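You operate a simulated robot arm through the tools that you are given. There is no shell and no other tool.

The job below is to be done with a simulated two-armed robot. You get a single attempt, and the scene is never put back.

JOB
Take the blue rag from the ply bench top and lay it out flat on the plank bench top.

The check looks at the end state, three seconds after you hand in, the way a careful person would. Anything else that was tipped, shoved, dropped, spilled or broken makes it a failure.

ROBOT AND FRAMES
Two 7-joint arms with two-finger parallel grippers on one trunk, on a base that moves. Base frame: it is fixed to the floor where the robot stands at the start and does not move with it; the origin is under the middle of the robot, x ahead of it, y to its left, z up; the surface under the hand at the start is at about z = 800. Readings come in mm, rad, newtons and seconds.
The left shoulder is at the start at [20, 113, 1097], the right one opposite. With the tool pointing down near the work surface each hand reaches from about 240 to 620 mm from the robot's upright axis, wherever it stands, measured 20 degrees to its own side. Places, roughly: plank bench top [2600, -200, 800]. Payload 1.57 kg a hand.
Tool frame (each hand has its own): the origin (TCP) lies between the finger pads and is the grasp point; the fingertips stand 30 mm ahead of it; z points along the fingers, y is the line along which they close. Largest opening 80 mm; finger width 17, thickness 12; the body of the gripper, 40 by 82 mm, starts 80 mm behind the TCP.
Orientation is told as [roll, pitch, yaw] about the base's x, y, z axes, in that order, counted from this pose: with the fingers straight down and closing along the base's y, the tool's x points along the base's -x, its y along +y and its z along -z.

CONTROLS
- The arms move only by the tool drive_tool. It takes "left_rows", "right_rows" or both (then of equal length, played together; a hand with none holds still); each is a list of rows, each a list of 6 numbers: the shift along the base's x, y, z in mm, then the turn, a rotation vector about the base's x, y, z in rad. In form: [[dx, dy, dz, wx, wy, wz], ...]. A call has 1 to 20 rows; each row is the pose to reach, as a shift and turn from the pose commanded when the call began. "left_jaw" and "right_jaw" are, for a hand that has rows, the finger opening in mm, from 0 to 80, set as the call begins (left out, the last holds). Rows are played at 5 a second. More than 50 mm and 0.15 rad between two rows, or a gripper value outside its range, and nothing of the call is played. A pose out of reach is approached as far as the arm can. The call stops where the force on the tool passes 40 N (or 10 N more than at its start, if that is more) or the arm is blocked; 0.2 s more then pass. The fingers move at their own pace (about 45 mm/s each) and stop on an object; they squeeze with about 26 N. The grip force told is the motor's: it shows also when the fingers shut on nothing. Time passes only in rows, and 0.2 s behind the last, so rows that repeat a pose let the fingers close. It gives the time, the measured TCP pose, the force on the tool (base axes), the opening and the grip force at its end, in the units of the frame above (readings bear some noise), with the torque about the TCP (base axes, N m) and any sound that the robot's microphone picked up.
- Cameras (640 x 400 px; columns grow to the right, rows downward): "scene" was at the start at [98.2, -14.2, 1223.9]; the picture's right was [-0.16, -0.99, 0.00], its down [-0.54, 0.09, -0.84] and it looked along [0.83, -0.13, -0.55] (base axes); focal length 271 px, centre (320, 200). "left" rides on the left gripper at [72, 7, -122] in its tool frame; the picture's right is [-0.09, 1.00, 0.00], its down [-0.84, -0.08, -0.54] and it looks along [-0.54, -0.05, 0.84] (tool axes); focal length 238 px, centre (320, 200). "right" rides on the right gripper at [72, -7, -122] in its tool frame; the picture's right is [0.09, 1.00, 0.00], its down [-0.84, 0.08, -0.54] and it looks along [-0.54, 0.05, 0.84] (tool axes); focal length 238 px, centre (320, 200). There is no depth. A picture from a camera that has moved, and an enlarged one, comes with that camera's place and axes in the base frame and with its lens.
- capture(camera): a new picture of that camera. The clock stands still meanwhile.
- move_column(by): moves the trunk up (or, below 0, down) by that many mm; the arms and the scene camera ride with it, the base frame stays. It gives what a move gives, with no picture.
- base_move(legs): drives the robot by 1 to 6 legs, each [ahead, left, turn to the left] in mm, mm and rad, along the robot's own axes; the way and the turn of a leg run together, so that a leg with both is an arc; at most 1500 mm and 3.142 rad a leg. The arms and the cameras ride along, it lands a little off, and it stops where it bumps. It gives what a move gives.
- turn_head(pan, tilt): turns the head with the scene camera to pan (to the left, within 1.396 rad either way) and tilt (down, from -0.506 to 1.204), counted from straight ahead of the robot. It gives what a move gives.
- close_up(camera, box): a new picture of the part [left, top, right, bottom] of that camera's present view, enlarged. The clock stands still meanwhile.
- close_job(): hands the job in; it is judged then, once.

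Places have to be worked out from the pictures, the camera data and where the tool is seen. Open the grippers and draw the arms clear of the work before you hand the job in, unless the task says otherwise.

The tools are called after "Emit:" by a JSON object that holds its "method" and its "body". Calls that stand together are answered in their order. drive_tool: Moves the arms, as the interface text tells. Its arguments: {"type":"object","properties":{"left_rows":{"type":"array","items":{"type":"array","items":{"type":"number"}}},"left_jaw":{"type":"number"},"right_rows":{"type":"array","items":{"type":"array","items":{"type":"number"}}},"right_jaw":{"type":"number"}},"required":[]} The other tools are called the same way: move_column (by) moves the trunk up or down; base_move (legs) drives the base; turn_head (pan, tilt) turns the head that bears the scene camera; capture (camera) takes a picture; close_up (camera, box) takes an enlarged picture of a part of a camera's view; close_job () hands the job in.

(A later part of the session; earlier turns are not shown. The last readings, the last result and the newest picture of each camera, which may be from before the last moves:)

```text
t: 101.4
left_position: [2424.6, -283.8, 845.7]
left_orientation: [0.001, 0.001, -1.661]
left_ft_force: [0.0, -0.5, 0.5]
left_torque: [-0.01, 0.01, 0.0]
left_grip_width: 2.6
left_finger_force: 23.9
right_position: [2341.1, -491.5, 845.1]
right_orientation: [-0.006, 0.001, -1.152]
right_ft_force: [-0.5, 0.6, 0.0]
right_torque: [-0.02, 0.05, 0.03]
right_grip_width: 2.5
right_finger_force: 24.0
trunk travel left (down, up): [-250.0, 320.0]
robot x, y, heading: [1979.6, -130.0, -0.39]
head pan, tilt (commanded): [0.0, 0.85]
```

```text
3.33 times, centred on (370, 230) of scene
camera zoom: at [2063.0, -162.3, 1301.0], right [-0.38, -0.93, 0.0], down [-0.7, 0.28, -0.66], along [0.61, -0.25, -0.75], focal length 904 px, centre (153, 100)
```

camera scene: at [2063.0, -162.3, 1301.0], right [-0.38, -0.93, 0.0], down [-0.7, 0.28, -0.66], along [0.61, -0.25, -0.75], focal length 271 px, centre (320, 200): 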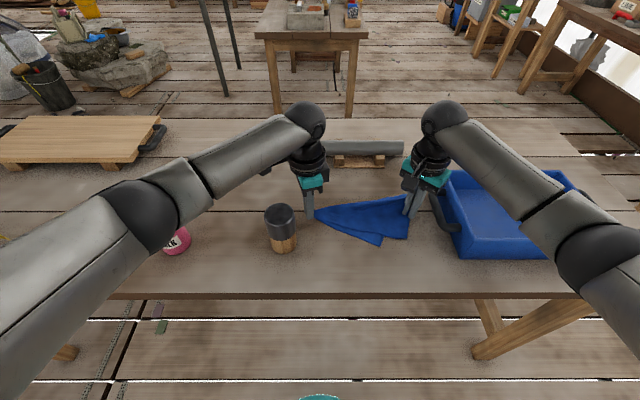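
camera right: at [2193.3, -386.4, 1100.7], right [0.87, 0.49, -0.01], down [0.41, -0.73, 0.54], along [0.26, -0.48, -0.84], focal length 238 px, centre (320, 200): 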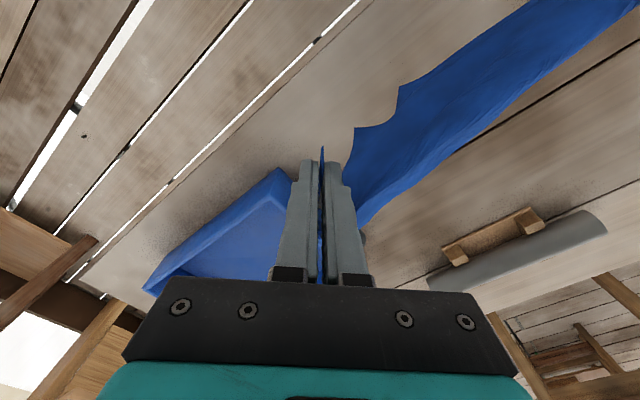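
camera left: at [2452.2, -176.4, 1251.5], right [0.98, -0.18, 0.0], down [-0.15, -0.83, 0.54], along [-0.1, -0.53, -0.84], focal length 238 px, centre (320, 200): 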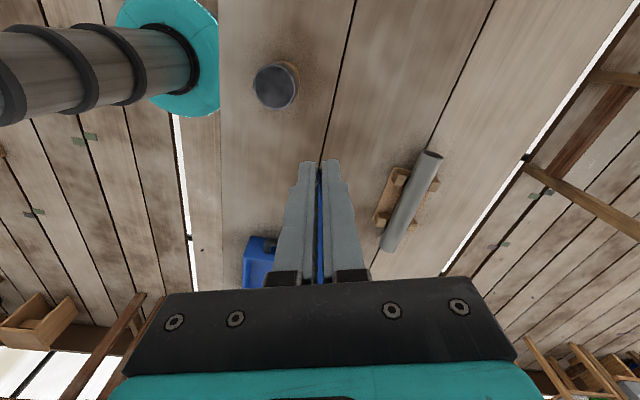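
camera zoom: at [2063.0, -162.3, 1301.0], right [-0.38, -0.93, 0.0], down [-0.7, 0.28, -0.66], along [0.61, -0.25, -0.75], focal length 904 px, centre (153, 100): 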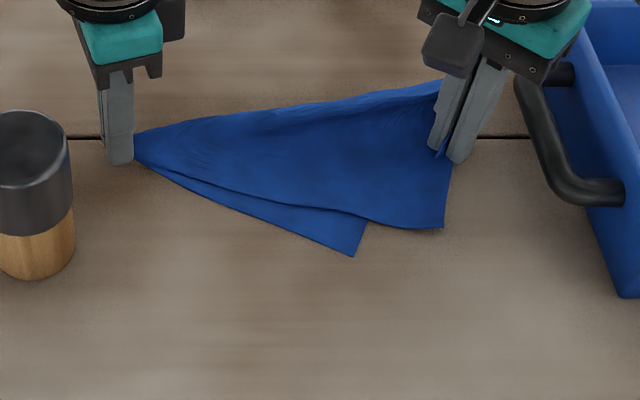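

Now it's clear: from A one edge runs 190 mm to a lower-layer tip (corner B, at about (388,-126)) and another 240 mm to tip D. I release the right hand from its fold and rise, keeping A in the left hand.

Emit:
{"method": "drive_tool", "body": {"right_rows": [[0, 0, -8, 0, 0, 0], [0, 0, -8, 0, 0, 0], [0, 0, -8, 0, 0, 0], [0, 0, 20, 0, 0, 0], [0, 0, 60, 0, 0, 0], [0, 0, 100, 0, 0, 0], [-15, -25, 140, 0, 0, 0.1], [-15, -25, 140, 0, 0, 0.1]], "right_jaw": 44}}

Emit:
{"method": "close_up", "body": {"camera": "scene", "box": [290, 170, 450, 290]}}

Emit:
{"method": "capture", "body": {"camera": "right"}}

```text
t: 103.2
left_position: [2423.9, -284.2, 844.6]
left_orientation: [-0.001, 0.0, -1.66]
left_ft_force: [-0.4, -0.2, 0.6]
left_torque: [0.0, -0.03, -0.01]
left_grip_width: 2.8
left_finger_force: 23.6
right_position: [2324.0, -517.6, 985.0]
right_orientation: [-0.007, 0.001, -1.054]
right_ft_force: [-0.3, 0.1, 0.0]
right_torque: [-0.02, 0.0, -0.02]
right_grip_width: 44.0
right_finger_force: 0.2
trunk travel left (down, up): [-250.0, 320.0]
robot x, y, heading: [1978.9, -130.1, -0.388]
head pan, tilt (commanded): [0.0, 0.85]
```

```text
3.33 times, centred on (370, 230) of scene
camera zoom: at [2063.1, -162.3, 1301.0], right [-0.38, -0.93, 0.0], down [-0.7, 0.28, -0.66], along [0.61, -0.25, -0.75], focal length 904 px, centre (153, 100)
```

zoom: 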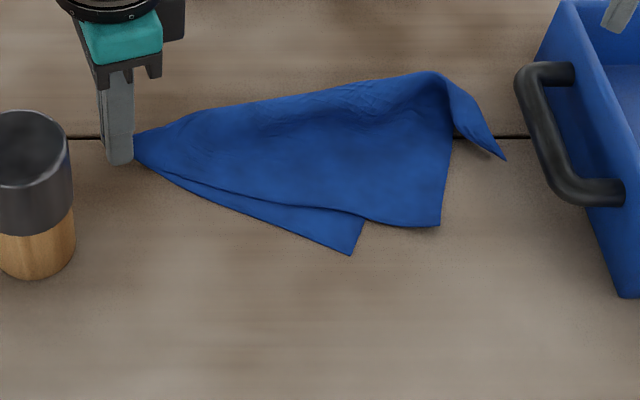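

```text
taken
camera right: at [2283.0, -459.5, 1108.5], right [0.82, 0.57, -0.01], down [0.49, -0.69, 0.54], along [0.31, -0.45, -0.84], focal length 238 px, centre (320, 200)
```

right: 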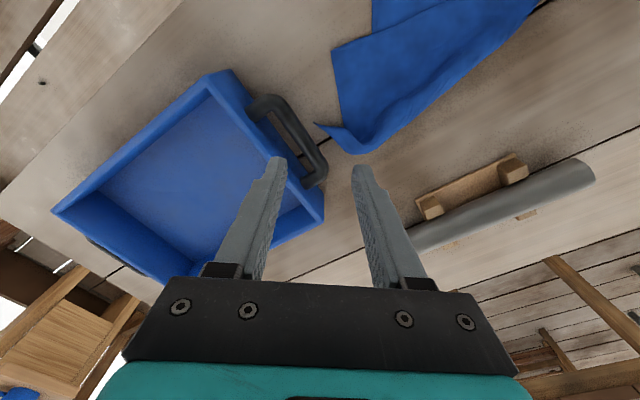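

Released, and C flopped out at the right near (469,-244), clear of the handle. B is at about (391,-126) with a clean 90° tip. I bring the right hand over B, turned to close across it.

Emit:
{"method": "drive_tool", "body": {"right_rows": [[-2, 17.5, 0, 0, 0, 0.137], [-4, 35, 0, 0, 0, 0.275], [-6, 52.4, 0, 0, 0, 0.412], [-8, 69.8, 0, 0, 0, 0.55], [-10, 87.3, -20, 0, 0, 0.687], [-12, 104.8, -50, 0, 0, 0.825], [-14.1, 122.2, -85, 0, 0, 0.962], [-14.1, 122.2, -85, 0, 0, 0.962]]}}

Emit:
{"method": "capture", "body": {"camera": "right"}}

Emit:
{"method": "close_up", "body": {"camera": "right", "box": [220, 70, 420, 230]}}

```text
t: 105.0
left_position: [2424.9, -282.9, 846.3]
left_orientation: [0.0, 0.001, -1.66]
left_ft_force: [-0.3, 0.4, 0.6]
left_torque: [-0.03, -0.02, 0.02]
left_grip_width: 2.7
left_finger_force: 23.7
right_position: [2312.8, -394.2, 900.0]
right_orientation: [-0.006, 0.001, -0.088]
right_ft_force: [0.6, -0.1, 0.4]
right_torque: [-0.04, 0.0, 0.01]
right_grip_width: 44.0
right_finger_force: 0.1
trunk travel left (down, up): [-250.0, 320.0]
robot x, y, heading: [1983.5, -130.6, -0.388]
head pan, tilt (commanded): [0.0, 0.85]
```

```text
taken
camera right: at [2240.6, -394.8, 1024.1], right [0.0, 1.0, -0.01], down [0.84, 0.01, 0.54], along [0.54, 0.0, -0.84], focal length 238 px, centre (320, 200)
```

right: 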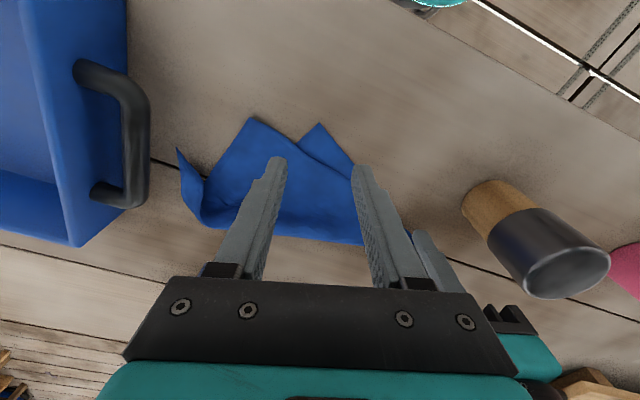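

```text
2.50 times, centred on (320, 150) of right
camera zoom: at [2240.6, -394.8, 1024.1], right [0.0, 1.0, -0.01], down [0.84, 0.01, 0.54], along [0.54, 0.0, -0.84], focal length 596 px, centre (320, 325)
```

zoom: 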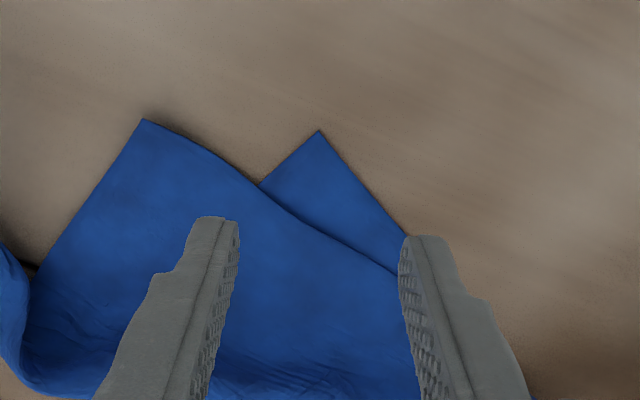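

B's tip is 13 mm ahead of the TCP. The left finger would just touch D's flap, so I turn the hand by -0.25 rad to clear it and descend.

Emit:
{"method": "drive_tool", "body": {"right_rows": [[0, 0, -10, 0, 0, -0.125], [0, 0, -30, 0, 0, -0.25], [0, 0, -55, 0, 0, -0.25], [0, 0, -64, 0, 0, -0.25], [0, 0, -68, 0, 0, -0.25], [0, 0, -70, 0, 0, -0.25], [0, 0, -70, 0, 0, -0.25]]}}

Emit:
{"method": "close_up", "body": {"camera": "right", "box": [200, 80, 440, 230]}}

```text
t: 106.6
left_position: [2424.2, -283.2, 845.7]
left_orientation: [0.001, 0.0, -1.66]
left_ft_force: [0.3, -0.4, -1.1]
left_torque: [0.0, -0.02, -0.01]
left_grip_width: 2.6
left_finger_force: 23.9
right_position: [2311.5, -395.1, 831.5]
right_orientation: [-0.004, -0.004, -0.341]
right_ft_force: [-2.4, -0.4, 16.1]
right_torque: [0.31, -0.17, 0.02]
right_grip_width: 42.6
right_finger_force: 0.0
trunk travel left (down, up): [-250.0, 320.0]
robot x, y, heading: [1981.4, -129.8, -0.383]
head pan, tilt (commanded): [0.0, 0.85]
```

```text
2.67 times, centred on (320, 155) of right
camera zoom: at [2240.8, -378.4, 954.7], right [0.25, 0.97, -0.01], down [0.81, -0.2, 0.55], along [0.53, -0.14, -0.84], focal length 636 px, centre (320, 320)
```

zoom: 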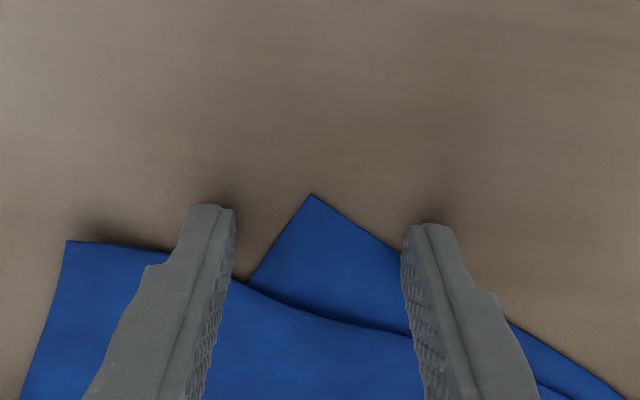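

B's tip pokes between the fingers, with about 20 mm of cloth in reach of the pads. I close.

Emit:
{"method": "drive_tool", "body": {"right_rows": [[0, 0, 0, 0, 0, 0], [0, 0, 0, 0, 0, 0], [0, 0, 0, 0, 0, 0], [0, 0, 0, 0, 0, 0], [0, 0, 0, 0, 0, 0]], "right_jaw": 0}}

Emit:
{"method": "close_up", "body": {"camera": "right", "box": [200, 80, 440, 230]}}

```text
t: 107.8
left_position: [2424.0, -282.7, 846.0]
left_orientation: [0.0, -0.001, -1.66]
left_ft_force: [-3.1, -3.2, -0.4]
left_torque: [-0.08, 0.15, -0.01]
left_grip_width: 2.6
left_finger_force: 24.0
right_position: [2311.3, -395.3, 832.2]
right_orientation: [-0.008, -0.005, -0.342]
right_ft_force: [1.3, 2.7, 26.7]
right_torque: [0.06, -0.16, 0.01]
right_grip_width: 0.0
right_finger_force: 21.2
trunk travel left (down, up): [-250.0, 320.0]
robot x, y, heading: [1977.9, -127.2, -0.386]
head pan, tilt (commanded): [0.0, 0.85]
```

```text
2.67 times, centred on (320, 155) of right
camera zoom: at [2240.4, -378.2, 954.7], right [0.25, 0.97, -0.01], down [0.81, -0.2, 0.54], along [0.53, -0.14, -0.84], focal length 636 px, centre (320, 320)
```

zoom: 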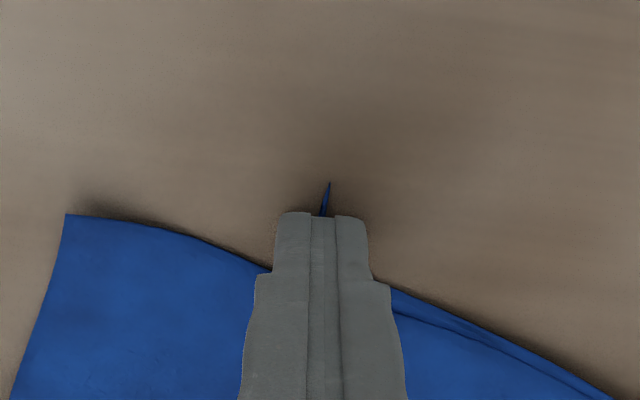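

The fingers shut to 0.0 mm, so the tip slipped underneath rather than between. I open again, rise a little and look.

Emit:
{"method": "drive_tool", "body": {"right_rows": [[0, 0, 1.5, 0, 0, 0], [0, 0, 1.5, 0, 0, 0], [0, 0, 1.5, 0, 0, 0], [0, 0, 12, 0, 0, 0], [0, 0, 30, 0, 0, 0], [0, 0, 40, 0, 0, 0]], "right_jaw": 56}}

Emit:
{"method": "close_up", "body": {"camera": "right", "box": [200, 80, 440, 230]}}

Emit:
{"method": "close_up", "body": {"camera": "scene", "box": [290, 170, 450, 290]}}

```text
t: 109.2
left_position: [2425.1, -284.5, 844.8]
left_orientation: [-0.001, -0.001, -1.66]
left_ft_force: [-0.6, -0.1, -0.3]
left_torque: [-0.01, 0.0, 0.05]
left_grip_width: 2.6
left_finger_force: 24.0
right_position: [2311.0, -396.6, 870.3]
right_orientation: [-0.009, 0.001, -0.34]
right_ft_force: [-0.6, 0.0, -0.3]
right_torque: [-0.01, 0.0, 0.02]
right_grip_width: 55.9
right_finger_force: 0.0
trunk travel left (down, up): [-250.0, 320.0]
robot x, y, heading: [1979.1, -129.7, -0.388]
head pan, tilt (commanded): [0.0, 0.85]
```

```text
2.67 times, centred on (320, 155) of right
camera zoom: at [2241.5, -378.4, 993.2], right [0.25, 0.97, -0.01], down [0.82, -0.2, 0.54], along [0.52, -0.14, -0.84], focal length 636 px, centre (320, 320)
```

zoom: 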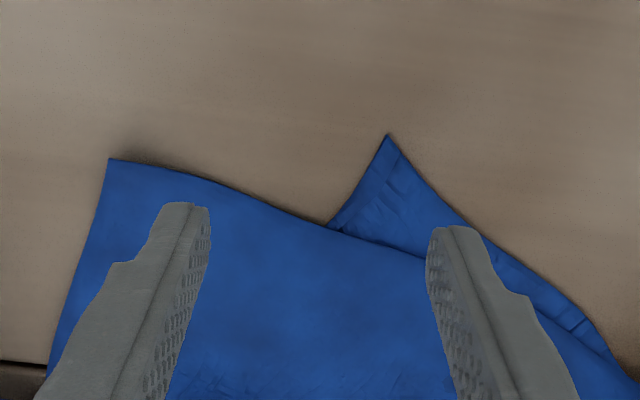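

```text
3.33 times, centred on (370, 230) of scene
camera zoom: at [2063.0, -162.2, 1301.0], right [-0.38, -0.93, 0.0], down [-0.7, 0.28, -0.66], along [0.61, -0.25, -0.75], focal length 904 px, centre (153, 100)
```

zoom: 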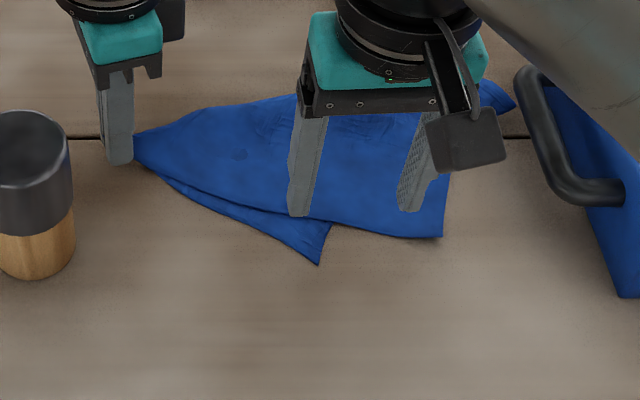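

B got pushed towards A to about (389,-105). Corner D at about (404,-187) on the upper layer is freer, so I go for D instead. I slacken A by 18 mm towards D, open the right hand to 64 mm and place it over D.

Emit:
{"method": "drive_tool", "body": {"left_rows": [[0, 0, 0, 0, 0, 0], [-4, -5, 0, 0, 0, 0], [-8, -10, 0, 0, 0, 0], [-11.4, -13.9, 0, 0, 0, 0], [-11.4, -13.9, 0, 0, 0, 0]], "right_rows": [[-2, -14, 30, 0, 0, 0.107], [-4.8, -29, 30, 0, 0, 0.214], [-7, -43, 30, 0, 0, 0.32], [-9.5, -57.7, 30, 0, 0, 0.427], [-9.5, -57.7, 30, 0, 0, 0.427]], "right_jaw": 64}}

Emit:
{"method": "capture", "body": {"camera": "right"}}

Emit:
{"method": "close_up", "body": {"camera": "right", "box": [220, 70, 420, 230]}}

```text
t: 110.4
left_position: [2412.3, -298.1, 845.8]
left_orientation: [0.0, 0.0, -1.661]
left_ft_force: [0.2, -0.1, -0.9]
left_torque: [0.0, -0.02, 0.03]
left_grip_width: 2.6
left_finger_force: 24.0
right_position: [2301.7, -453.9, 898.6]
right_orientation: [-0.007, 0.0, 0.087]
right_ft_force: [0.3, -0.1, 0.2]
right_torque: [0.0, 0.0, -0.02]
right_grip_width: 64.1
right_finger_force: 0.0
trunk travel left (down, up): [-250.0, 320.0]
robot x, y, heading: [1982.6, -126.4, -0.388]
head pan, tilt (commanded): [0.0, 0.85]
```

```text
taken
camera right: at [2230.3, -467.3, 1022.5], right [-0.18, 0.98, -0.01], down [0.83, 0.15, 0.54], along [0.53, 0.09, -0.84], focal length 238 px, centre (320, 200)
```

right: 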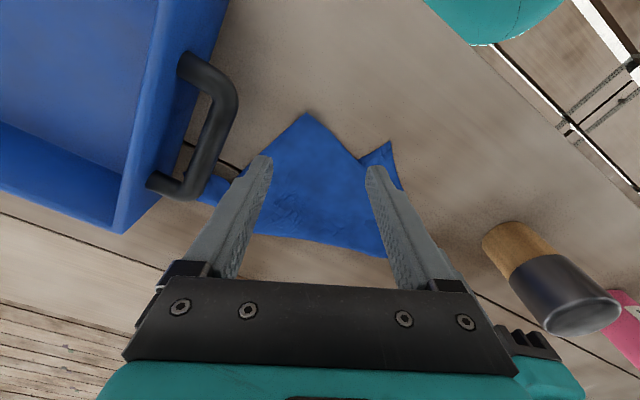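

```text
2.50 times, centred on (320, 150) of right
camera zoom: at [2230.3, -467.3, 1022.5], right [-0.18, 0.98, -0.01], down [0.83, 0.15, 0.54], along [0.53, 0.09, -0.84], focal length 596 px, centre (320, 325)
```

zoom: 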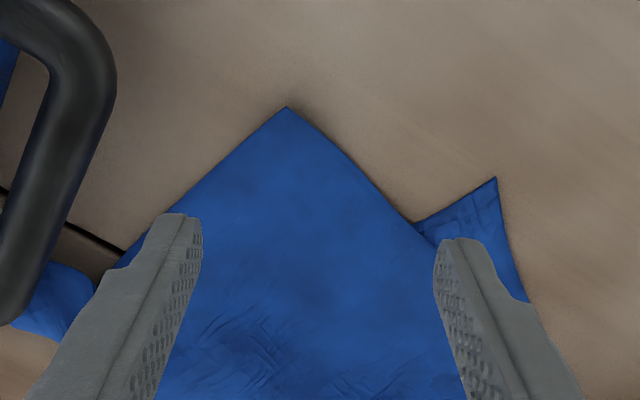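

D's tip is 22 mm ahead and 16 mm left of the TCP. I correct by that, keep 17 mm depth and 60 mm opening (clear of the handle), and descend to light contact.

Emit:
{"method": "drive_tool", "body": {"right_rows": [[-2, -8, -10, 0, 0, 0], [-3.6, -15.9, -30, 0, 0, 0], [-3.6, -15.9, -55, 0, 0, 0], [-3.6, -15.9, -64, 0, 0, 0], [-3.6, -15.9, -67.5, 0, 0, 0], [-3.6, -15.9, -68.5, 0, 0, 0], [-3.6, -15.9, -68.5, 0, 0, 0]], "right_jaw": 60}}

Emit:
{"method": "close_up", "body": {"camera": "right", "box": [200, 80, 440, 230]}}

```text
t: 112.0
left_position: [2413.6, -297.0, 844.6]
left_orientation: [-0.001, 0.001, -1.659]
left_ft_force: [0.0, -0.4, -0.2]
left_torque: [0.02, 0.0, 0.0]
left_grip_width: 2.6
left_finger_force: 23.8
right_position: [2297.5, -468.9, 832.0]
right_orientation: [-0.008, 0.001, 0.083]
right_ft_force: [-0.2, 0.0, 0.9]
right_torque: [0.04, -0.01, -0.01]
right_grip_width: 59.9
right_finger_force: 0.1
trunk travel left (down, up): [-250.0, 320.0]
robot x, y, heading: [1986.0, -132.8, -0.384]
head pan, tilt (commanded): [0.0, 0.85]
```

```text
2.67 times, centred on (320, 155) of right
camera zoom: at [2226.2, -482.6, 955.6], right [-0.18, 0.98, -0.01], down [0.83, 0.15, 0.54], along [0.53, 0.09, -0.84], focal length 636 px, centre (320, 320)
```

zoom: 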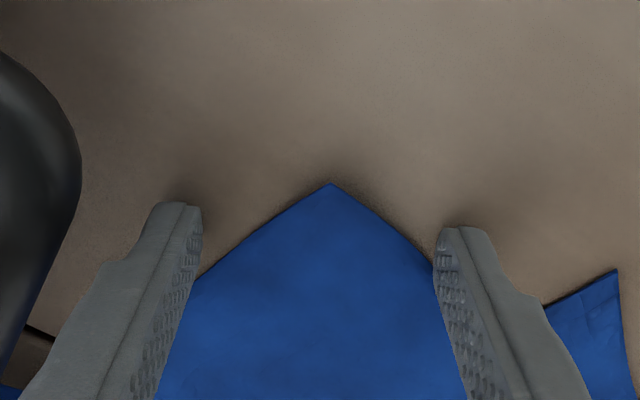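

D's tip is centred with both fingers on bare planks. I lower 1.5 mm for light contact and close.

Emit:
{"method": "drive_tool", "body": {"right_rows": [[0, 0, -1.5, 0, 0, 0], [0, 0, -1.5, 0, 0, 0]]}}

Emit:
{"method": "drive_tool", "body": {"right_rows": [[0, 0, 0, 0, 0, 0], [0, 0, 0, 0, 0, 0], [0, 0, 0, 0, 0, 0], [0, 0, 0, 0, 0, 0], [0, 0, 0, 0, 0, 0]], "right_jaw": 0}}

Emit:
{"method": "close_up", "body": {"camera": "right", "box": [200, 80, 440, 230]}}

```text
t: 112.6
left_position: [2413.4, -298.1, 844.3]
left_orientation: [-0.001, -0.001, -1.659]
left_ft_force: [0.5, 0.3, 0.5]
left_torque: [0.01, 0.03, -0.02]
left_grip_width: 2.6
left_finger_force: 23.7
right_position: [2297.5, -468.4, 831.5]
right_orientation: [-0.009, -0.003, 0.085]
right_ft_force: [-3.2, 0.2, 12.2]
right_torque: [0.38, 0.0, 0.07]
right_grip_width: 59.6
right_finger_force: 0.0
trunk travel left (down, up): [-250.0, 320.0]
robot x, y, heading: [1979.1, -130.7, -0.388]
head pan, tilt (commanded): [0.0, 0.85]
```

```text
t: 113.8
left_position: [2413.6, -297.1, 845.3]
left_orientation: [0.002, -0.003, -1.661]
left_ft_force: [-4.5, -8.6, -0.5]
left_torque: [-0.27, 0.16, -0.01]
left_grip_width: 2.7
left_finger_force: 23.9
right_position: [2298.8, -467.5, 831.3]
right_orientation: [-0.008, -0.003, 0.088]
right_ft_force: [4.3, 9.8, 17.0]
right_torque: [0.34, -0.26, 0.0]
right_grip_width: 2.1
right_finger_force: 23.9
trunk travel left (down, up): [-250.0, 320.0]
robot x, y, heading: [1976.5, -129.9, -0.382]
head pan, tilt (commanded): [0.0, 0.85]
```

```text
2.67 times, centred on (320, 155) of right
camera zoom: at [2226.2, -481.2, 954.7], right [-0.18, 0.98, -0.01], down [0.82, 0.15, 0.54], along [0.54, 0.09, -0.84], focal length 636 px, centre (320, 320)
```

zoom: 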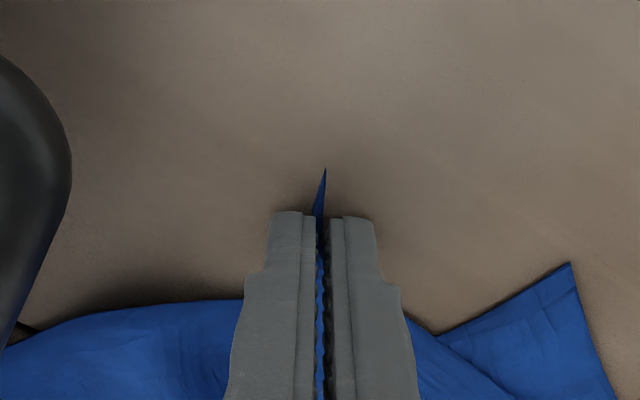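

D is firmly gripped (2.1 mm) and the edge A–D is taut between the hands. Corner C lies partly under the tray handle, so before lifting I slide everything left and away from the tray, slackening slightly.

Emit:
{"method": "drive_tool", "body": {"left_rows": [[0, 0, 4, 0, 0, 0], [0, 0, 10, 0, 0, 0], [12, 13, 12, 0, 0, 0], [25, 26, 12, 0, 0, 0], [37.4, 38.7, 12, 0, 0, 0], [37.4, 38.7, 12, 0, 0, 0]], "right_rows": [[3, 4, 6, 0, 0, 0], [3, 4, 18, 0, 0, 0], [15, 17, 24, 0, 0, 0], [28, 30, 24, 0, 0, 0], [40.4, 42.7, 24, 0, 0, 0], [40.4, 42.7, 24, 0, 0, 0]]}}

Emit:
{"method": "capture", "body": {"camera": "scene"}}

Emit:
{"method": "capture", "body": {"camera": "right"}}

```text
t: 115.2
left_position: [2450.5, -259.8, 858.0]
left_orientation: [-0.001, 0.0, -1.661]
left_ft_force: [-2.6, -3.3, -0.9]
left_torque: [-0.1, 0.1, 0.01]
left_grip_width: 2.7
left_finger_force: 24.3
right_position: [2338.9, -426.6, 854.3]
right_orientation: [-0.007, 0.002, 0.085]
right_ft_force: [1.5, 3.1, 0.9]
right_torque: [0.12, -0.09, -0.03]
right_grip_width: 1.7
right_finger_force: 23.5
trunk travel left (down, up): [-250.0, 320.0]
robot x, y, heading: [1979.5, -129.0, -0.384]
head pan, tilt (commanded): [0.0, 0.85]
```

```text
taken
camera scene: at [2063.1, -162.3, 1301.0], right [-0.38, -0.93, 0.0], down [-0.7, 0.28, -0.66], along [0.61, -0.25, -0.75], focal length 271 px, centre (320, 200)
```

scene: 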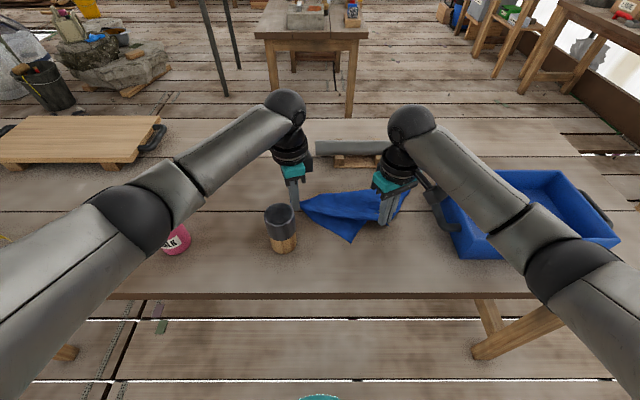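

```text
taken
camera right: at [2267.4, -439.0, 977.8], right [-0.18, 0.98, -0.01], down [0.83, 0.15, 0.54], along [0.53, 0.09, -0.84], focal length 238 px, centre (320, 200)
```

right: 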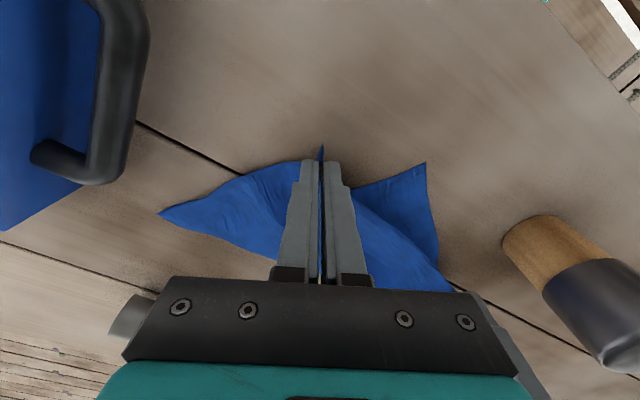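

C has come free of the tray. I slacken the edge by a few millimetres and lift both hands together to about z=1080.

Emit:
{"method": "drive_tool", "body": {"left_rows": [[0, 0, 20, 0, 0, 0], [0, 0, 50, 0, 0, 0], [0, 0, 85, 0, 0, 0], [0, 0, 120, 0, 0, 0], [0, 0, 155, 0, 0, 0], [0, 0, 190, 0, 0, 0], [0, 0, 222, 0, 0, 0], [0, 0, 222, 0, 0, 0], [0, 0, 222, 0, 0, 0]], "right_rows": [[3.4, 5, 22, 0, 0, 0], [3.4, 5, 53, 0, 0, 0], [3.4, 5, 88, 0, 0, 0], [3.4, 5, 123, 0, 0, 0], [3.4, 5, 158, 0, 0, 0], [3.4, 5, 193, 0, 0, 0], [3.4, 5, 226, 0, 0, 0], [3.4, 5, 226, 0, 0, 0], [3.4, 5, 226, 0, 0, 0]]}}

Emit:
{"method": "capture", "body": {"camera": "scene"}}

Emit:
{"method": "close_up", "body": {"camera": "scene", "box": [250, 70, 450, 230]}}

Emit:
{"method": "capture", "body": {"camera": "right"}}

```text
t: 117.2
left_position: [2449.6, -257.7, 1081.6]
left_orientation: [-0.001, 0.001, -1.66]
left_ft_force: [0.9, 0.0, -0.4]
left_torque: [0.0, 0.02, 0.04]
left_grip_width: 2.6
left_finger_force: 24.2
right_position: [2339.6, -421.4, 1080.3]
right_orientation: [-0.008, -0.001, 0.085]
right_ft_force: [0.8, 0.3, 0.6]
right_torque: [-0.01, -0.03, 0.0]
right_grip_width: 1.8
right_finger_force: 23.4
trunk travel left (down, up): [-250.0, 320.0]
robot x, y, heading: [1976.2, -130.3, -0.391]
head pan, tilt (commanded): [0.0, 0.85]
```

```text
taken
camera scene: at [2063.0, -162.3, 1301.0], right [-0.38, -0.93, 0.0], down [-0.7, 0.28, -0.66], along [0.61, -0.25, -0.75], focal length 271 px, centre (320, 200)
```

scene: 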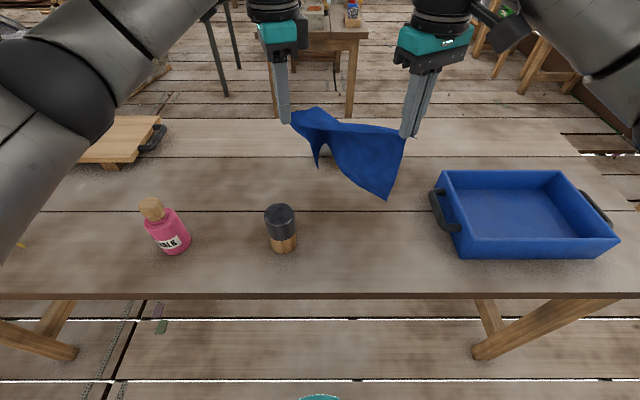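

```text
2.50 times, centred on (350, 150) of scene
camera zoom: at [2063.0, -162.3, 1301.0], right [-0.38, -0.93, 0.0], down [-0.7, 0.28, -0.66], along [0.61, -0.25, -0.75], focal length 678 px, centre (245, 325)
```

zoom: 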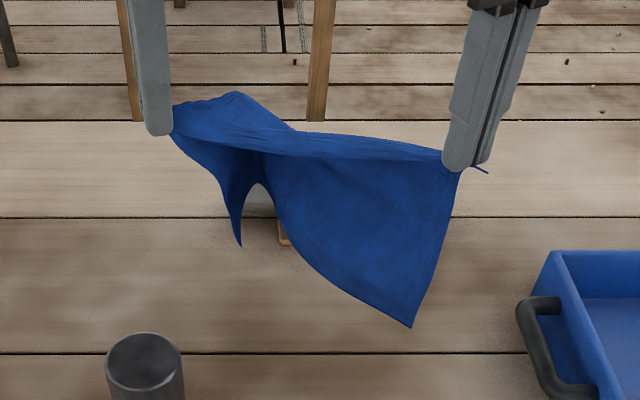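

```text
taken
camera right: at [2267.8, -435.0, 1204.2], right [-0.18, 0.98, -0.01], down [0.83, 0.15, 0.54], along [0.53, 0.09, -0.84], focal length 238 px, centre (320, 200)
```

right: 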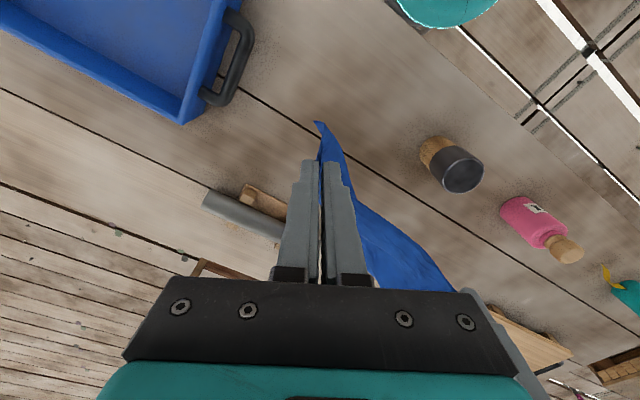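

Now it hangs as a real curtain from the edge A–D, with B and C at the bottom; nothing is folded over. I square the edge to the bench, turn both wrists so the sheet points straight ahead, and spread to 203 mm.

Emit:
{"method": "drive_tool", "body": {"left_rows": [[-7.6, -10.1, 5, 0, 0, 0.121], [-15.3, -20.2, 10, 0, 0, 0.243], [-23, -30.3, 15, 0, 0, 0.364], [-30.6, -40.4, 20, 0, 0, 0.485], [-30.6, -40.4, 20, 0, 0, 0.485], [-30.6, -40.4, 20, 0, 0, 0.485]], "right_rows": [[0.7, -16.1, 5, 0, 0, 0.078], [1.5, -32.2, 10, 0, 0, 0.155], [2.2, -48.3, 15, 0, 0, 0.233], [2.9, -64.4, 20, 0, 0, 0.31], [2.9, -64.4, 20, 0, 0, 0.31], [2.9, -64.4, 20, 0, 0, 0.31]]}}

Emit:
{"method": "capture", "body": {"camera": "scene"}}

Emit:
{"method": "close_up", "body": {"camera": "scene", "box": [270, 70, 470, 230]}}

Emit:
{"method": "capture", "body": {"camera": "left"}}

Emit:
{"method": "capture", "body": {"camera": "right"}}

```text
t: 118.6
left_position: [2420.0, -298.7, 1100.9]
left_orientation: [0.002, -0.001, -1.173]
left_ft_force: [-2.7, -4.9, -0.5]
left_torque: [-0.13, 0.05, -0.09]
left_grip_width: 2.5
left_finger_force: 23.8
right_position: [2342.7, -484.5, 1101.1]
right_orientation: [-0.007, 0.0, 0.399]
right_ft_force: [1.8, 5.1, -0.1]
right_torque: [0.17, -0.07, -0.01]
right_grip_width: 1.7
right_finger_force: 23.8
trunk travel left (down, up): [-250.0, 320.0]
robot x, y, heading: [1980.3, -129.3, -0.389]
head pan, tilt (commanded): [0.0, 0.85]
```

```text
taken
camera scene: at [2063.0, -162.4, 1301.0], right [-0.38, -0.93, 0.0], down [-0.7, 0.28, -0.66], along [0.61, -0.25, -0.75], focal length 271 px, centre (320, 200)
```

scene: 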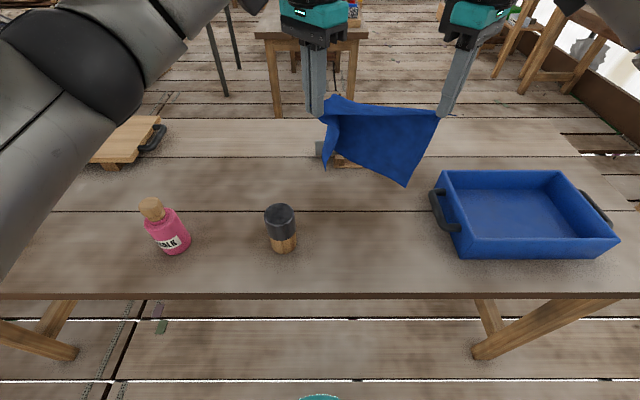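

```text
2.50 times, centred on (370, 150) of scene
camera zoom: at [2063.0, -162.4, 1301.0], right [-0.38, -0.93, 0.0], down [-0.7, 0.28, -0.66], along [0.61, -0.25, -0.75], focal length 678 px, centre (195, 325)
```

zoom: 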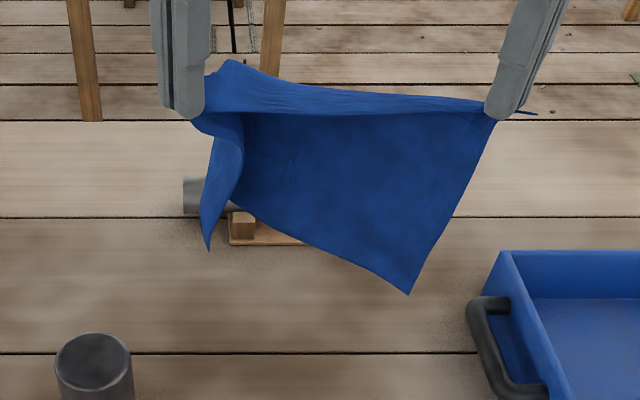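

```text
taken
camera left: at [2398.2, -231.5, 1222.6], right [0.95, 0.3, 0.0], down [0.25, -0.8, 0.54], along [0.16, -0.52, -0.84], focal length 238 px, centre (320, 200)
```

left: 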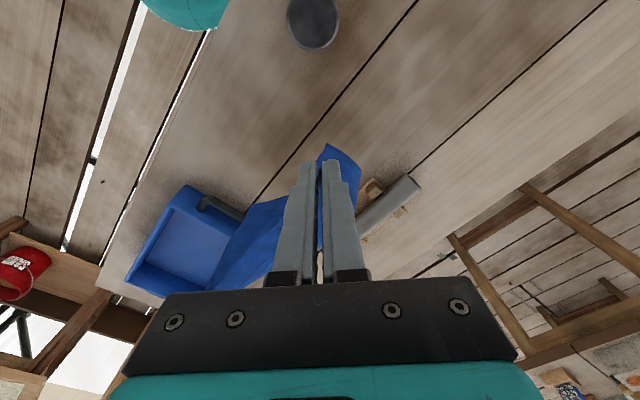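

```text
taken
camera right: at [2278.9, -520.0, 1223.8], right [-0.47, 0.88, -0.01], down [0.74, 0.4, 0.54], along [0.48, 0.25, -0.84], focal length 238 px, centre (320, 200)
```

right: 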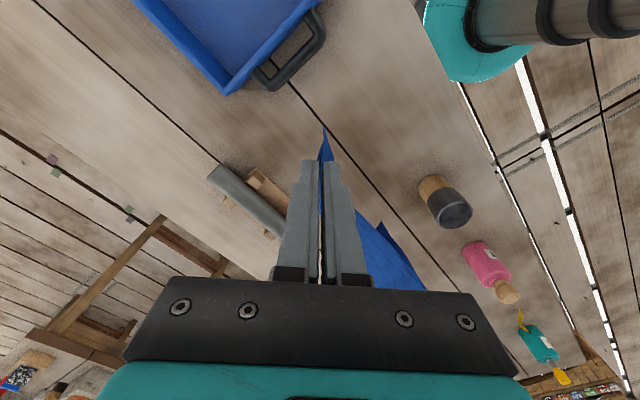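

The curtain is good: D–C hangs straight and B hangs under A with only a soft bulge. I bring the right hand 50 mm forward so that B and C will land on one line, and lower until they are about to touch.

Emit:
{"method": "drive_tool", "body": {"left_rows": [[0, 0, 0, 0, 0, 0], [0, 0, 0, 0, 0, 0], [0, 0, -20, 0, 0, 0], [0, 0, -40, 0, 0, 0], [0, 0, -60, 0, 0, 0], [0, 0, -60, 0, 0, 0]], "right_rows": [[24, -7.8, 0, 0, 0, 0], [48, -15.7, 0, 0, 0, 0], [48, -15.7, -20, 0, 0, 0], [48, -15.7, -40, 0, 0, 0], [48, -15.7, -60, 0, 0, 0], [48, -15.7, -60, 0, 0, 0]]}}

Emit:
{"method": "close_up", "body": {"camera": "scene", "box": [270, 90, 470, 250]}}

Emit:
{"method": "capture", "body": {"camera": "left"}}

```text
t: 120.0
left_position: [2422.3, -298.1, 1041.0]
left_orientation: [-0.001, -0.001, -1.176]
left_ft_force: [-1.7, -11.1, 0.1]
left_torque: [-0.37, 0.06, -0.01]
left_grip_width: 2.4
left_finger_force: 24.1
right_position: [2392.9, -503.2, 1040.0]
right_orientation: [-0.005, 0.0, 0.398]
right_ft_force: [1.4, 11.7, 0.3]
right_torque: [0.32, -0.07, -0.02]
right_grip_width: 1.8
right_finger_force: 23.6
trunk travel left (down, up): [-250.0, 320.0]
robot x, y, heading: [1982.0, -128.7, -0.389]
head pan, tilt (commanded): [0.0, 0.85]
```

```text
2.50 times, centred on (370, 170) of scene
camera zoom: at [2063.0, -162.2, 1301.0], right [-0.38, -0.93, 0.0], down [-0.7, 0.28, -0.66], along [0.61, -0.25, -0.75], focal length 678 px, centre (195, 275)
```

zoom: 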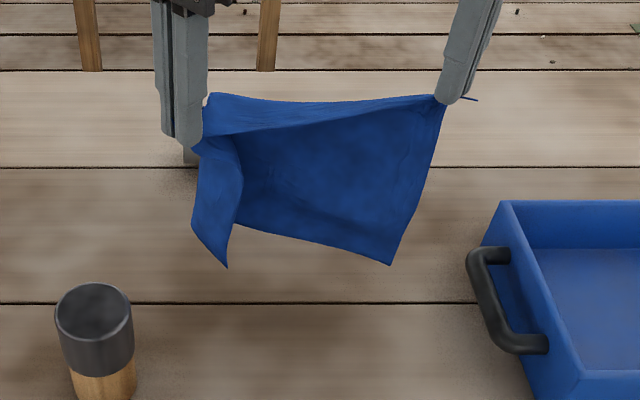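

```text
taken
camera left: at [2399.1, -230.8, 1161.9], right [0.95, 0.3, 0.0], down [0.25, -0.8, 0.54], along [0.16, -0.52, -0.84], focal length 238 px, centre (320, 200)
```

left: 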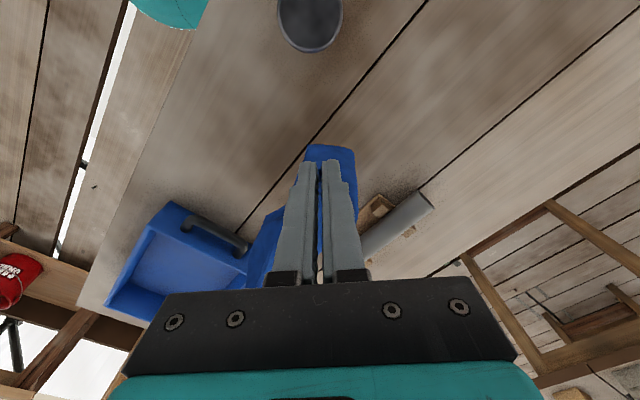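

The A-side flap with corner B has turned towards me; laid like this it would tuck under. I slacken the edge slightly, raise a bit, and rotate the left hand counter-clockwise to swing B forward and outward.

Emit:
{"method": "drive_tool", "body": {"left_rows": [[0, 0, 10, 0, 0, 0.13], [0, 0, 20, 0, 0, 0.26], [0, 0, 20, 0, 0, 0.39], [0, 0, 20, 0, 0, 0.52], [0, 0, 20, 0, 0, 0.65], [0, 0, 20, 0, 0, 0.8], [0, 0, 20, 0, 0, 0.8]], "right_rows": [[1.5, 3.7, 10, 0, 0, 0], [2.3, 5.6, 20, 0, 0, 0], [2.3, 5.6, 20, 0, 0, 0], [2.3, 5.6, 20, 0, 0, 0], [2.3, 5.6, 20, 0, 0, 0], [2.3, 5.6, 20, 0, 0, 0], [2.3, 5.6, 20, 0, 0, 0]]}}

Emit:
{"method": "close_up", "body": {"camera": "scene", "box": [270, 90, 470, 250]}}

Emit:
{"method": "capture", "body": {"camera": "left"}}

```text
t: 121.6
left_position: [2419.7, -300.2, 1059.2]
left_orientation: [-0.001, 0.0, -0.373]
left_ft_force: [-1.6, -5.7, 0.8]
left_torque: [-0.17, 0.02, -0.17]
left_grip_width: 4.0
left_finger_force: 24.7
right_position: [2393.0, -496.5, 1059.6]
right_orientation: [-0.008, 0.001, 0.396]
right_ft_force: [1.9, 6.8, 0.0]
right_torque: [0.23, -0.07, -0.02]
right_grip_width: 1.7
right_finger_force: 23.6
trunk travel left (down, up): [-250.0, 320.0]
robot x, y, heading: [1981.8, -130.3, -0.389]
head pan, tilt (commanded): [0.0, 0.85]
```

```text
2.50 times, centred on (370, 170) of scene
camera zoom: at [2063.1, -162.3, 1301.0], right [-0.38, -0.93, 0.0], down [-0.7, 0.28, -0.66], along [0.61, -0.25, -0.75], focal length 678 px, centre (195, 275)
```

zoom: 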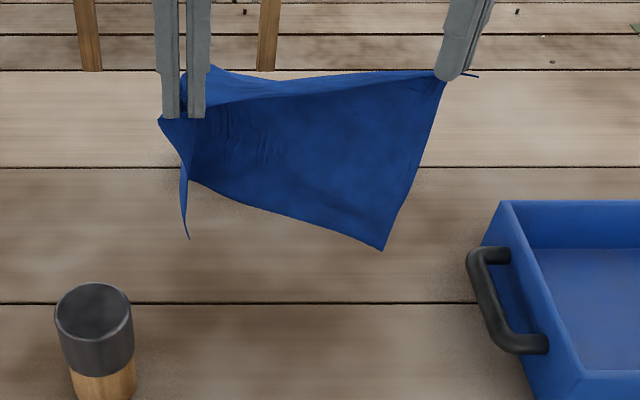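

```text
taken
camera left: at [2355.7, -269.1, 1181.3], right [0.45, 0.89, 0.0], down [0.75, -0.38, 0.54], along [0.48, -0.24, -0.84], focal length 238 px, centre (320, 200)
```

left: 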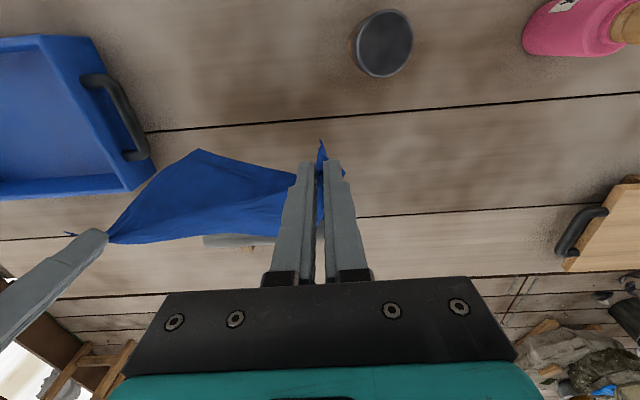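

B's flap is now edge-on, directly under the left hand. I rotate a further 0.5 rad so it opens outward.

Emit:
{"method": "drive_tool", "body": {"left_rows": [[0, 0, 0, 0, 0, 0.13], [0, 0, 0, 0, 0, 0.26], [0, 0, 0, 0, 0, 0.39], [0, 0, 0, 0, 0, 0.5], [0, 0, 0, 0, 0, 0.5], [0, 0, 0, 0, 0, 0.5]]}}

Emit:
{"method": "close_up", "body": {"camera": "scene", "box": [270, 90, 470, 250]}}

Emit:
{"method": "close_up", "body": {"camera": "left", "box": [160, 60, 400, 260]}}

Emit:
{"method": "capture", "body": {"camera": "right"}}

```text
t: 123.0
left_position: [2419.4, -301.3, 1059.7]
left_orientation: [0.0, 0.0, 0.127]
left_ft_force: [-1.7, -6.7, -0.4]
left_torque: [-0.15, 0.01, -0.12]
left_grip_width: 2.5
left_finger_force: 23.7
right_position: [2394.6, -497.0, 1058.9]
right_orientation: [-0.008, 0.0, 0.397]
right_ft_force: [1.3, 7.4, -0.1]
right_torque: [0.18, -0.06, -0.02]
right_grip_width: 1.8
right_finger_force: 23.1
trunk travel left (down, up): [-250.0, 320.0]
robot x, y, heading: [1978.6, -131.2, -0.385]
head pan, tilt (commanded): [0.0, 0.85]
```

```text
2.50 times, centred on (370, 170) of scene
camera zoom: at [2063.1, -162.3, 1301.0], right [-0.38, -0.93, 0.0], down [-0.7, 0.28, -0.66], along [0.61, -0.25, -0.75], focal length 678 px, centre (195, 275)
```

zoom: 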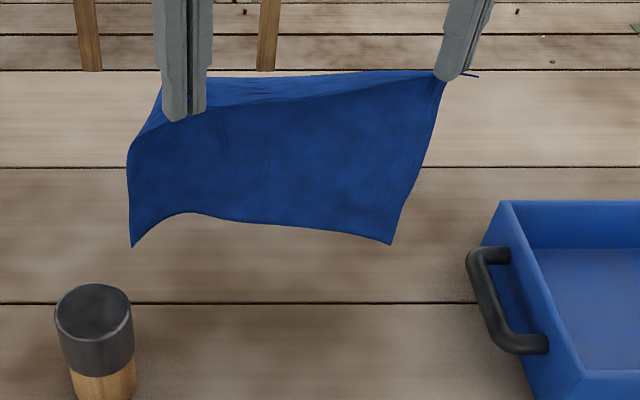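

```text
2.00 times, centred on (280, 160) of left
camera zoom: at [2348.0, -304.2, 1181.8], right [-0.03, 1.0, 0.0], down [0.84, 0.03, 0.54], along [0.54, 0.02, -0.84], focal length 477 px, centre (400, 280)
```

zoom: 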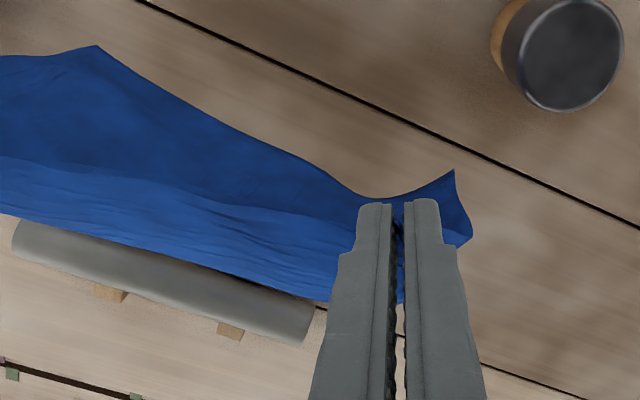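

```text
taken
camera right: at [2329.7, -531.4, 1182.6], right [-0.47, 0.88, -0.01], down [0.74, 0.4, 0.54], along [0.48, 0.25, -0.84], focal length 238 px, centre (320, 200)
```

right: 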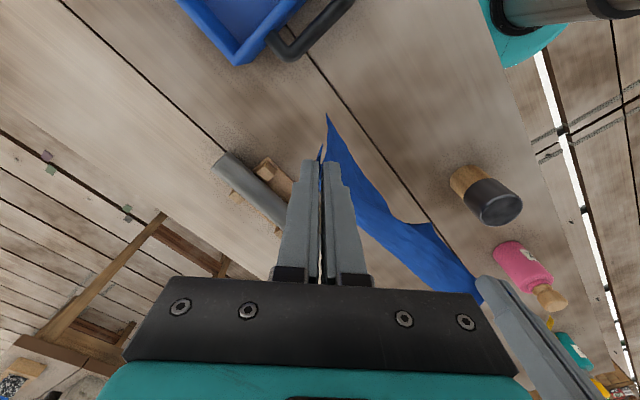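

Now the rag hangs as a full open rectangle: B at about (524,60), C at about (529,-186), both at z≈838. I shift 18 mm forward and 15 mm right to keep clear of the can, then lower until the bottom edge just touches.

Emit:
{"method": "drive_tool", "body": {"left_rows": [[5.5, -10.3, 0, 0, 0, 0], [11, -20.7, 0, 0, 0, 0], [11, -20.7, -12, 0, 0, 0], [11, -20.7, -24, 0, 0, 0], [11, -20.7, -34, 0, 0, 0], [11, -20.7, -34, 0, 0, 0]], "right_rows": [[5.5, -10.3, 0, 0, 0, 0], [11, -20.7, 0, 0, 0, 0], [11, -20.7, -12, 0, 0, 0], [11, -20.7, -24, 0, 0, 0], [11, -20.7, -34, 0, 0, 0], [11, -20.7, -34, 0, 0, 0]]}}

Emit:
{"method": "close_up", "body": {"camera": "scene", "box": [270, 90, 470, 250]}}

Emit:
{"method": "close_up", "body": {"camera": "left", "box": [160, 60, 400, 260]}}

```text
t: 124.4
left_position: [2430.8, -319.8, 1026.7]
left_orientation: [0.0, -0.001, 0.124]
left_ft_force: [-0.9, -7.2, 0.2]
left_torque: [-0.18, 0.09, -0.12]
left_grip_width: 2.6
left_finger_force: 23.8
right_position: [2405.5, -518.0, 1025.4]
right_orientation: [-0.007, 0.001, 0.397]
right_ft_force: [1.3, 7.6, 0.0]
right_torque: [0.22, -0.07, 0.01]
right_grip_width: 1.7
right_finger_force: 23.4
trunk travel left (down, up): [-250.0, 320.0]
robot x, y, heading: [1981.1, -127.7, -0.389]
head pan, tilt (commanded): [0.0, 0.85]
```

```text
2.50 times, centred on (370, 170) of scene
camera zoom: at [2063.1, -162.3, 1301.0], right [-0.38, -0.93, 0.0], down [-0.7, 0.28, -0.66], along [0.61, -0.25, -0.75], focal length 678 px, centre (195, 275)
```

zoom: 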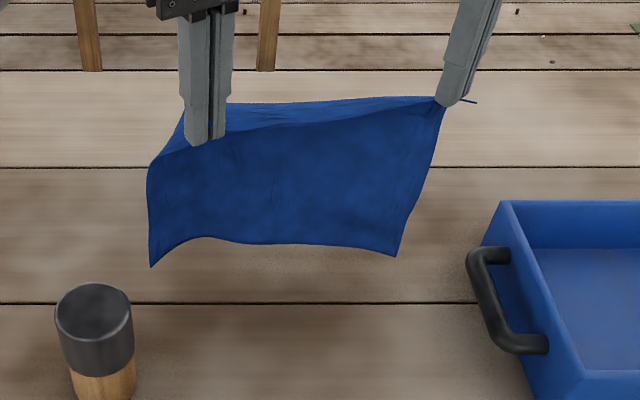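

```text
2.00 times, centred on (280, 160) of left
camera zoom: at [2358.7, -323.9, 1148.0], right [-0.03, 1.0, 0.0], down [0.84, 0.03, 0.54], along [0.54, 0.02, -0.84], focal length 477 px, centre (400, 280)
```

zoom: 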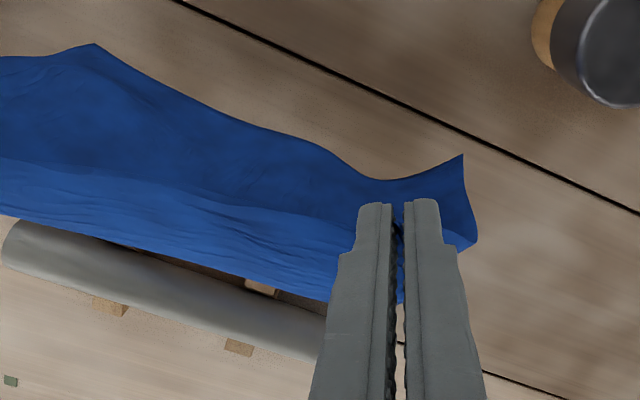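

The bottom edge is about to touch along x≈530–544, clear of the can, handle and pipe stand. I start laying: both hands draw back towards me while lowering, and the left wrist slowly turns back.

Emit:
{"method": "drive_tool", "body": {"left_rows": [[0, 0, -8, 0, 0, 0], [-15.3, 6.5, -14, 0, 0, 0], [-31, 13.1, -19, 0, 0, 0], [-46.4, 19.6, -27, 0, 0, -0.13], [-62.1, 26.2, -37, 0, 0, -0.26], [-77.7, 32.8, -50, 0, 0, -0.39], [-77.7, 32.8, -50, 0, 0, -0.39]], "right_rows": [[0, 0, -8, 0, 0, 0], [-19.1, 7.1, -14, 0, 0, 0], [-37.9, 14.2, -19, 0, 0, 0], [-56.5, 21.4, -27, 0, 0, 0], [-75.2, 28.6, -37, 0, 0, 0], [-93.8, 35.8, -50, 0, 0, 0], [-93.8, 35.8, -50, 0, 0, 0]]}}

Emit:
{"method": "close_up", "body": {"camera": "scene", "box": [270, 110, 470, 270]}}

Emit:
{"method": "close_up", "body": {"camera": "left", "box": [160, 60, 400, 260]}}

Emit:
{"method": "capture", "body": {"camera": "right"}}

```text
t: 126.0
left_position: [2354.7, -287.5, 976.0]
left_orientation: [-0.001, -0.002, -0.267]
left_ft_force: [-0.4, -2.7, -0.4]
left_torque: [-0.09, -0.06, 0.02]
left_grip_width: 2.4
left_finger_force: 24.2
right_position: [2312.9, -483.1, 976.2]
right_orientation: [-0.006, 0.0, 0.395]
right_ft_force: [0.9, 2.2, -0.6]
right_torque: [0.08, 0.0, -0.01]
right_grip_width: 1.9
right_finger_force: 23.5
trunk travel left (down, up): [-250.0, 320.0]
robot x, y, heading: [1979.3, -127.5, -0.388]
head pan, tilt (commanded): [0.0, 0.85]
```

```text
2.50 times, centred on (370, 190) of scene
camera zoom: at [2063.1, -162.3, 1301.0], right [-0.38, -0.93, 0.0], down [-0.7, 0.28, -0.66], along [0.61, -0.25, -0.75], focal length 678 px, centre (195, 225)
```

zoom: 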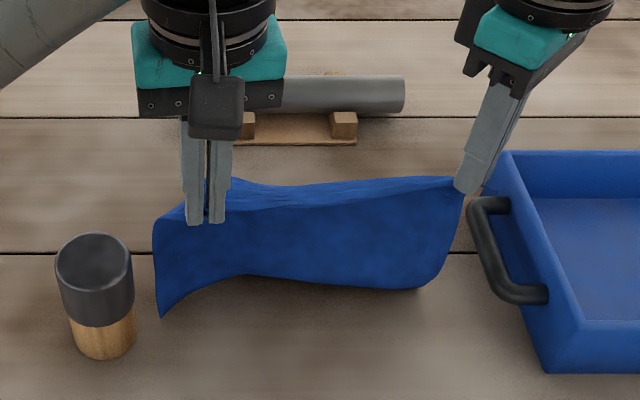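

```text
2.00 times, centred on (280, 160) of left
camera zoom: at [2286.5, -264.8, 1098.2], right [0.35, 0.94, 0.0], down [0.79, -0.3, 0.54], along [0.51, -0.19, -0.84], focal length 477 px, centre (400, 280)
```

zoom: 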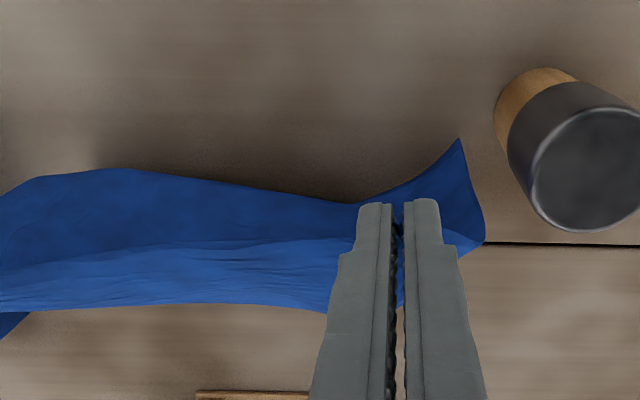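

```text
taken
camera right: at [2247.6, -516.4, 1100.6], right [-0.47, 0.88, -0.01], down [0.74, 0.4, 0.54], along [0.48, 0.25, -0.84], focal length 238 px, centre (320, 200)
```

right: 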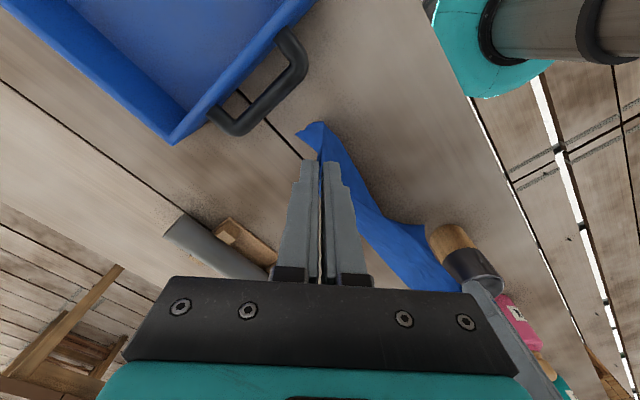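

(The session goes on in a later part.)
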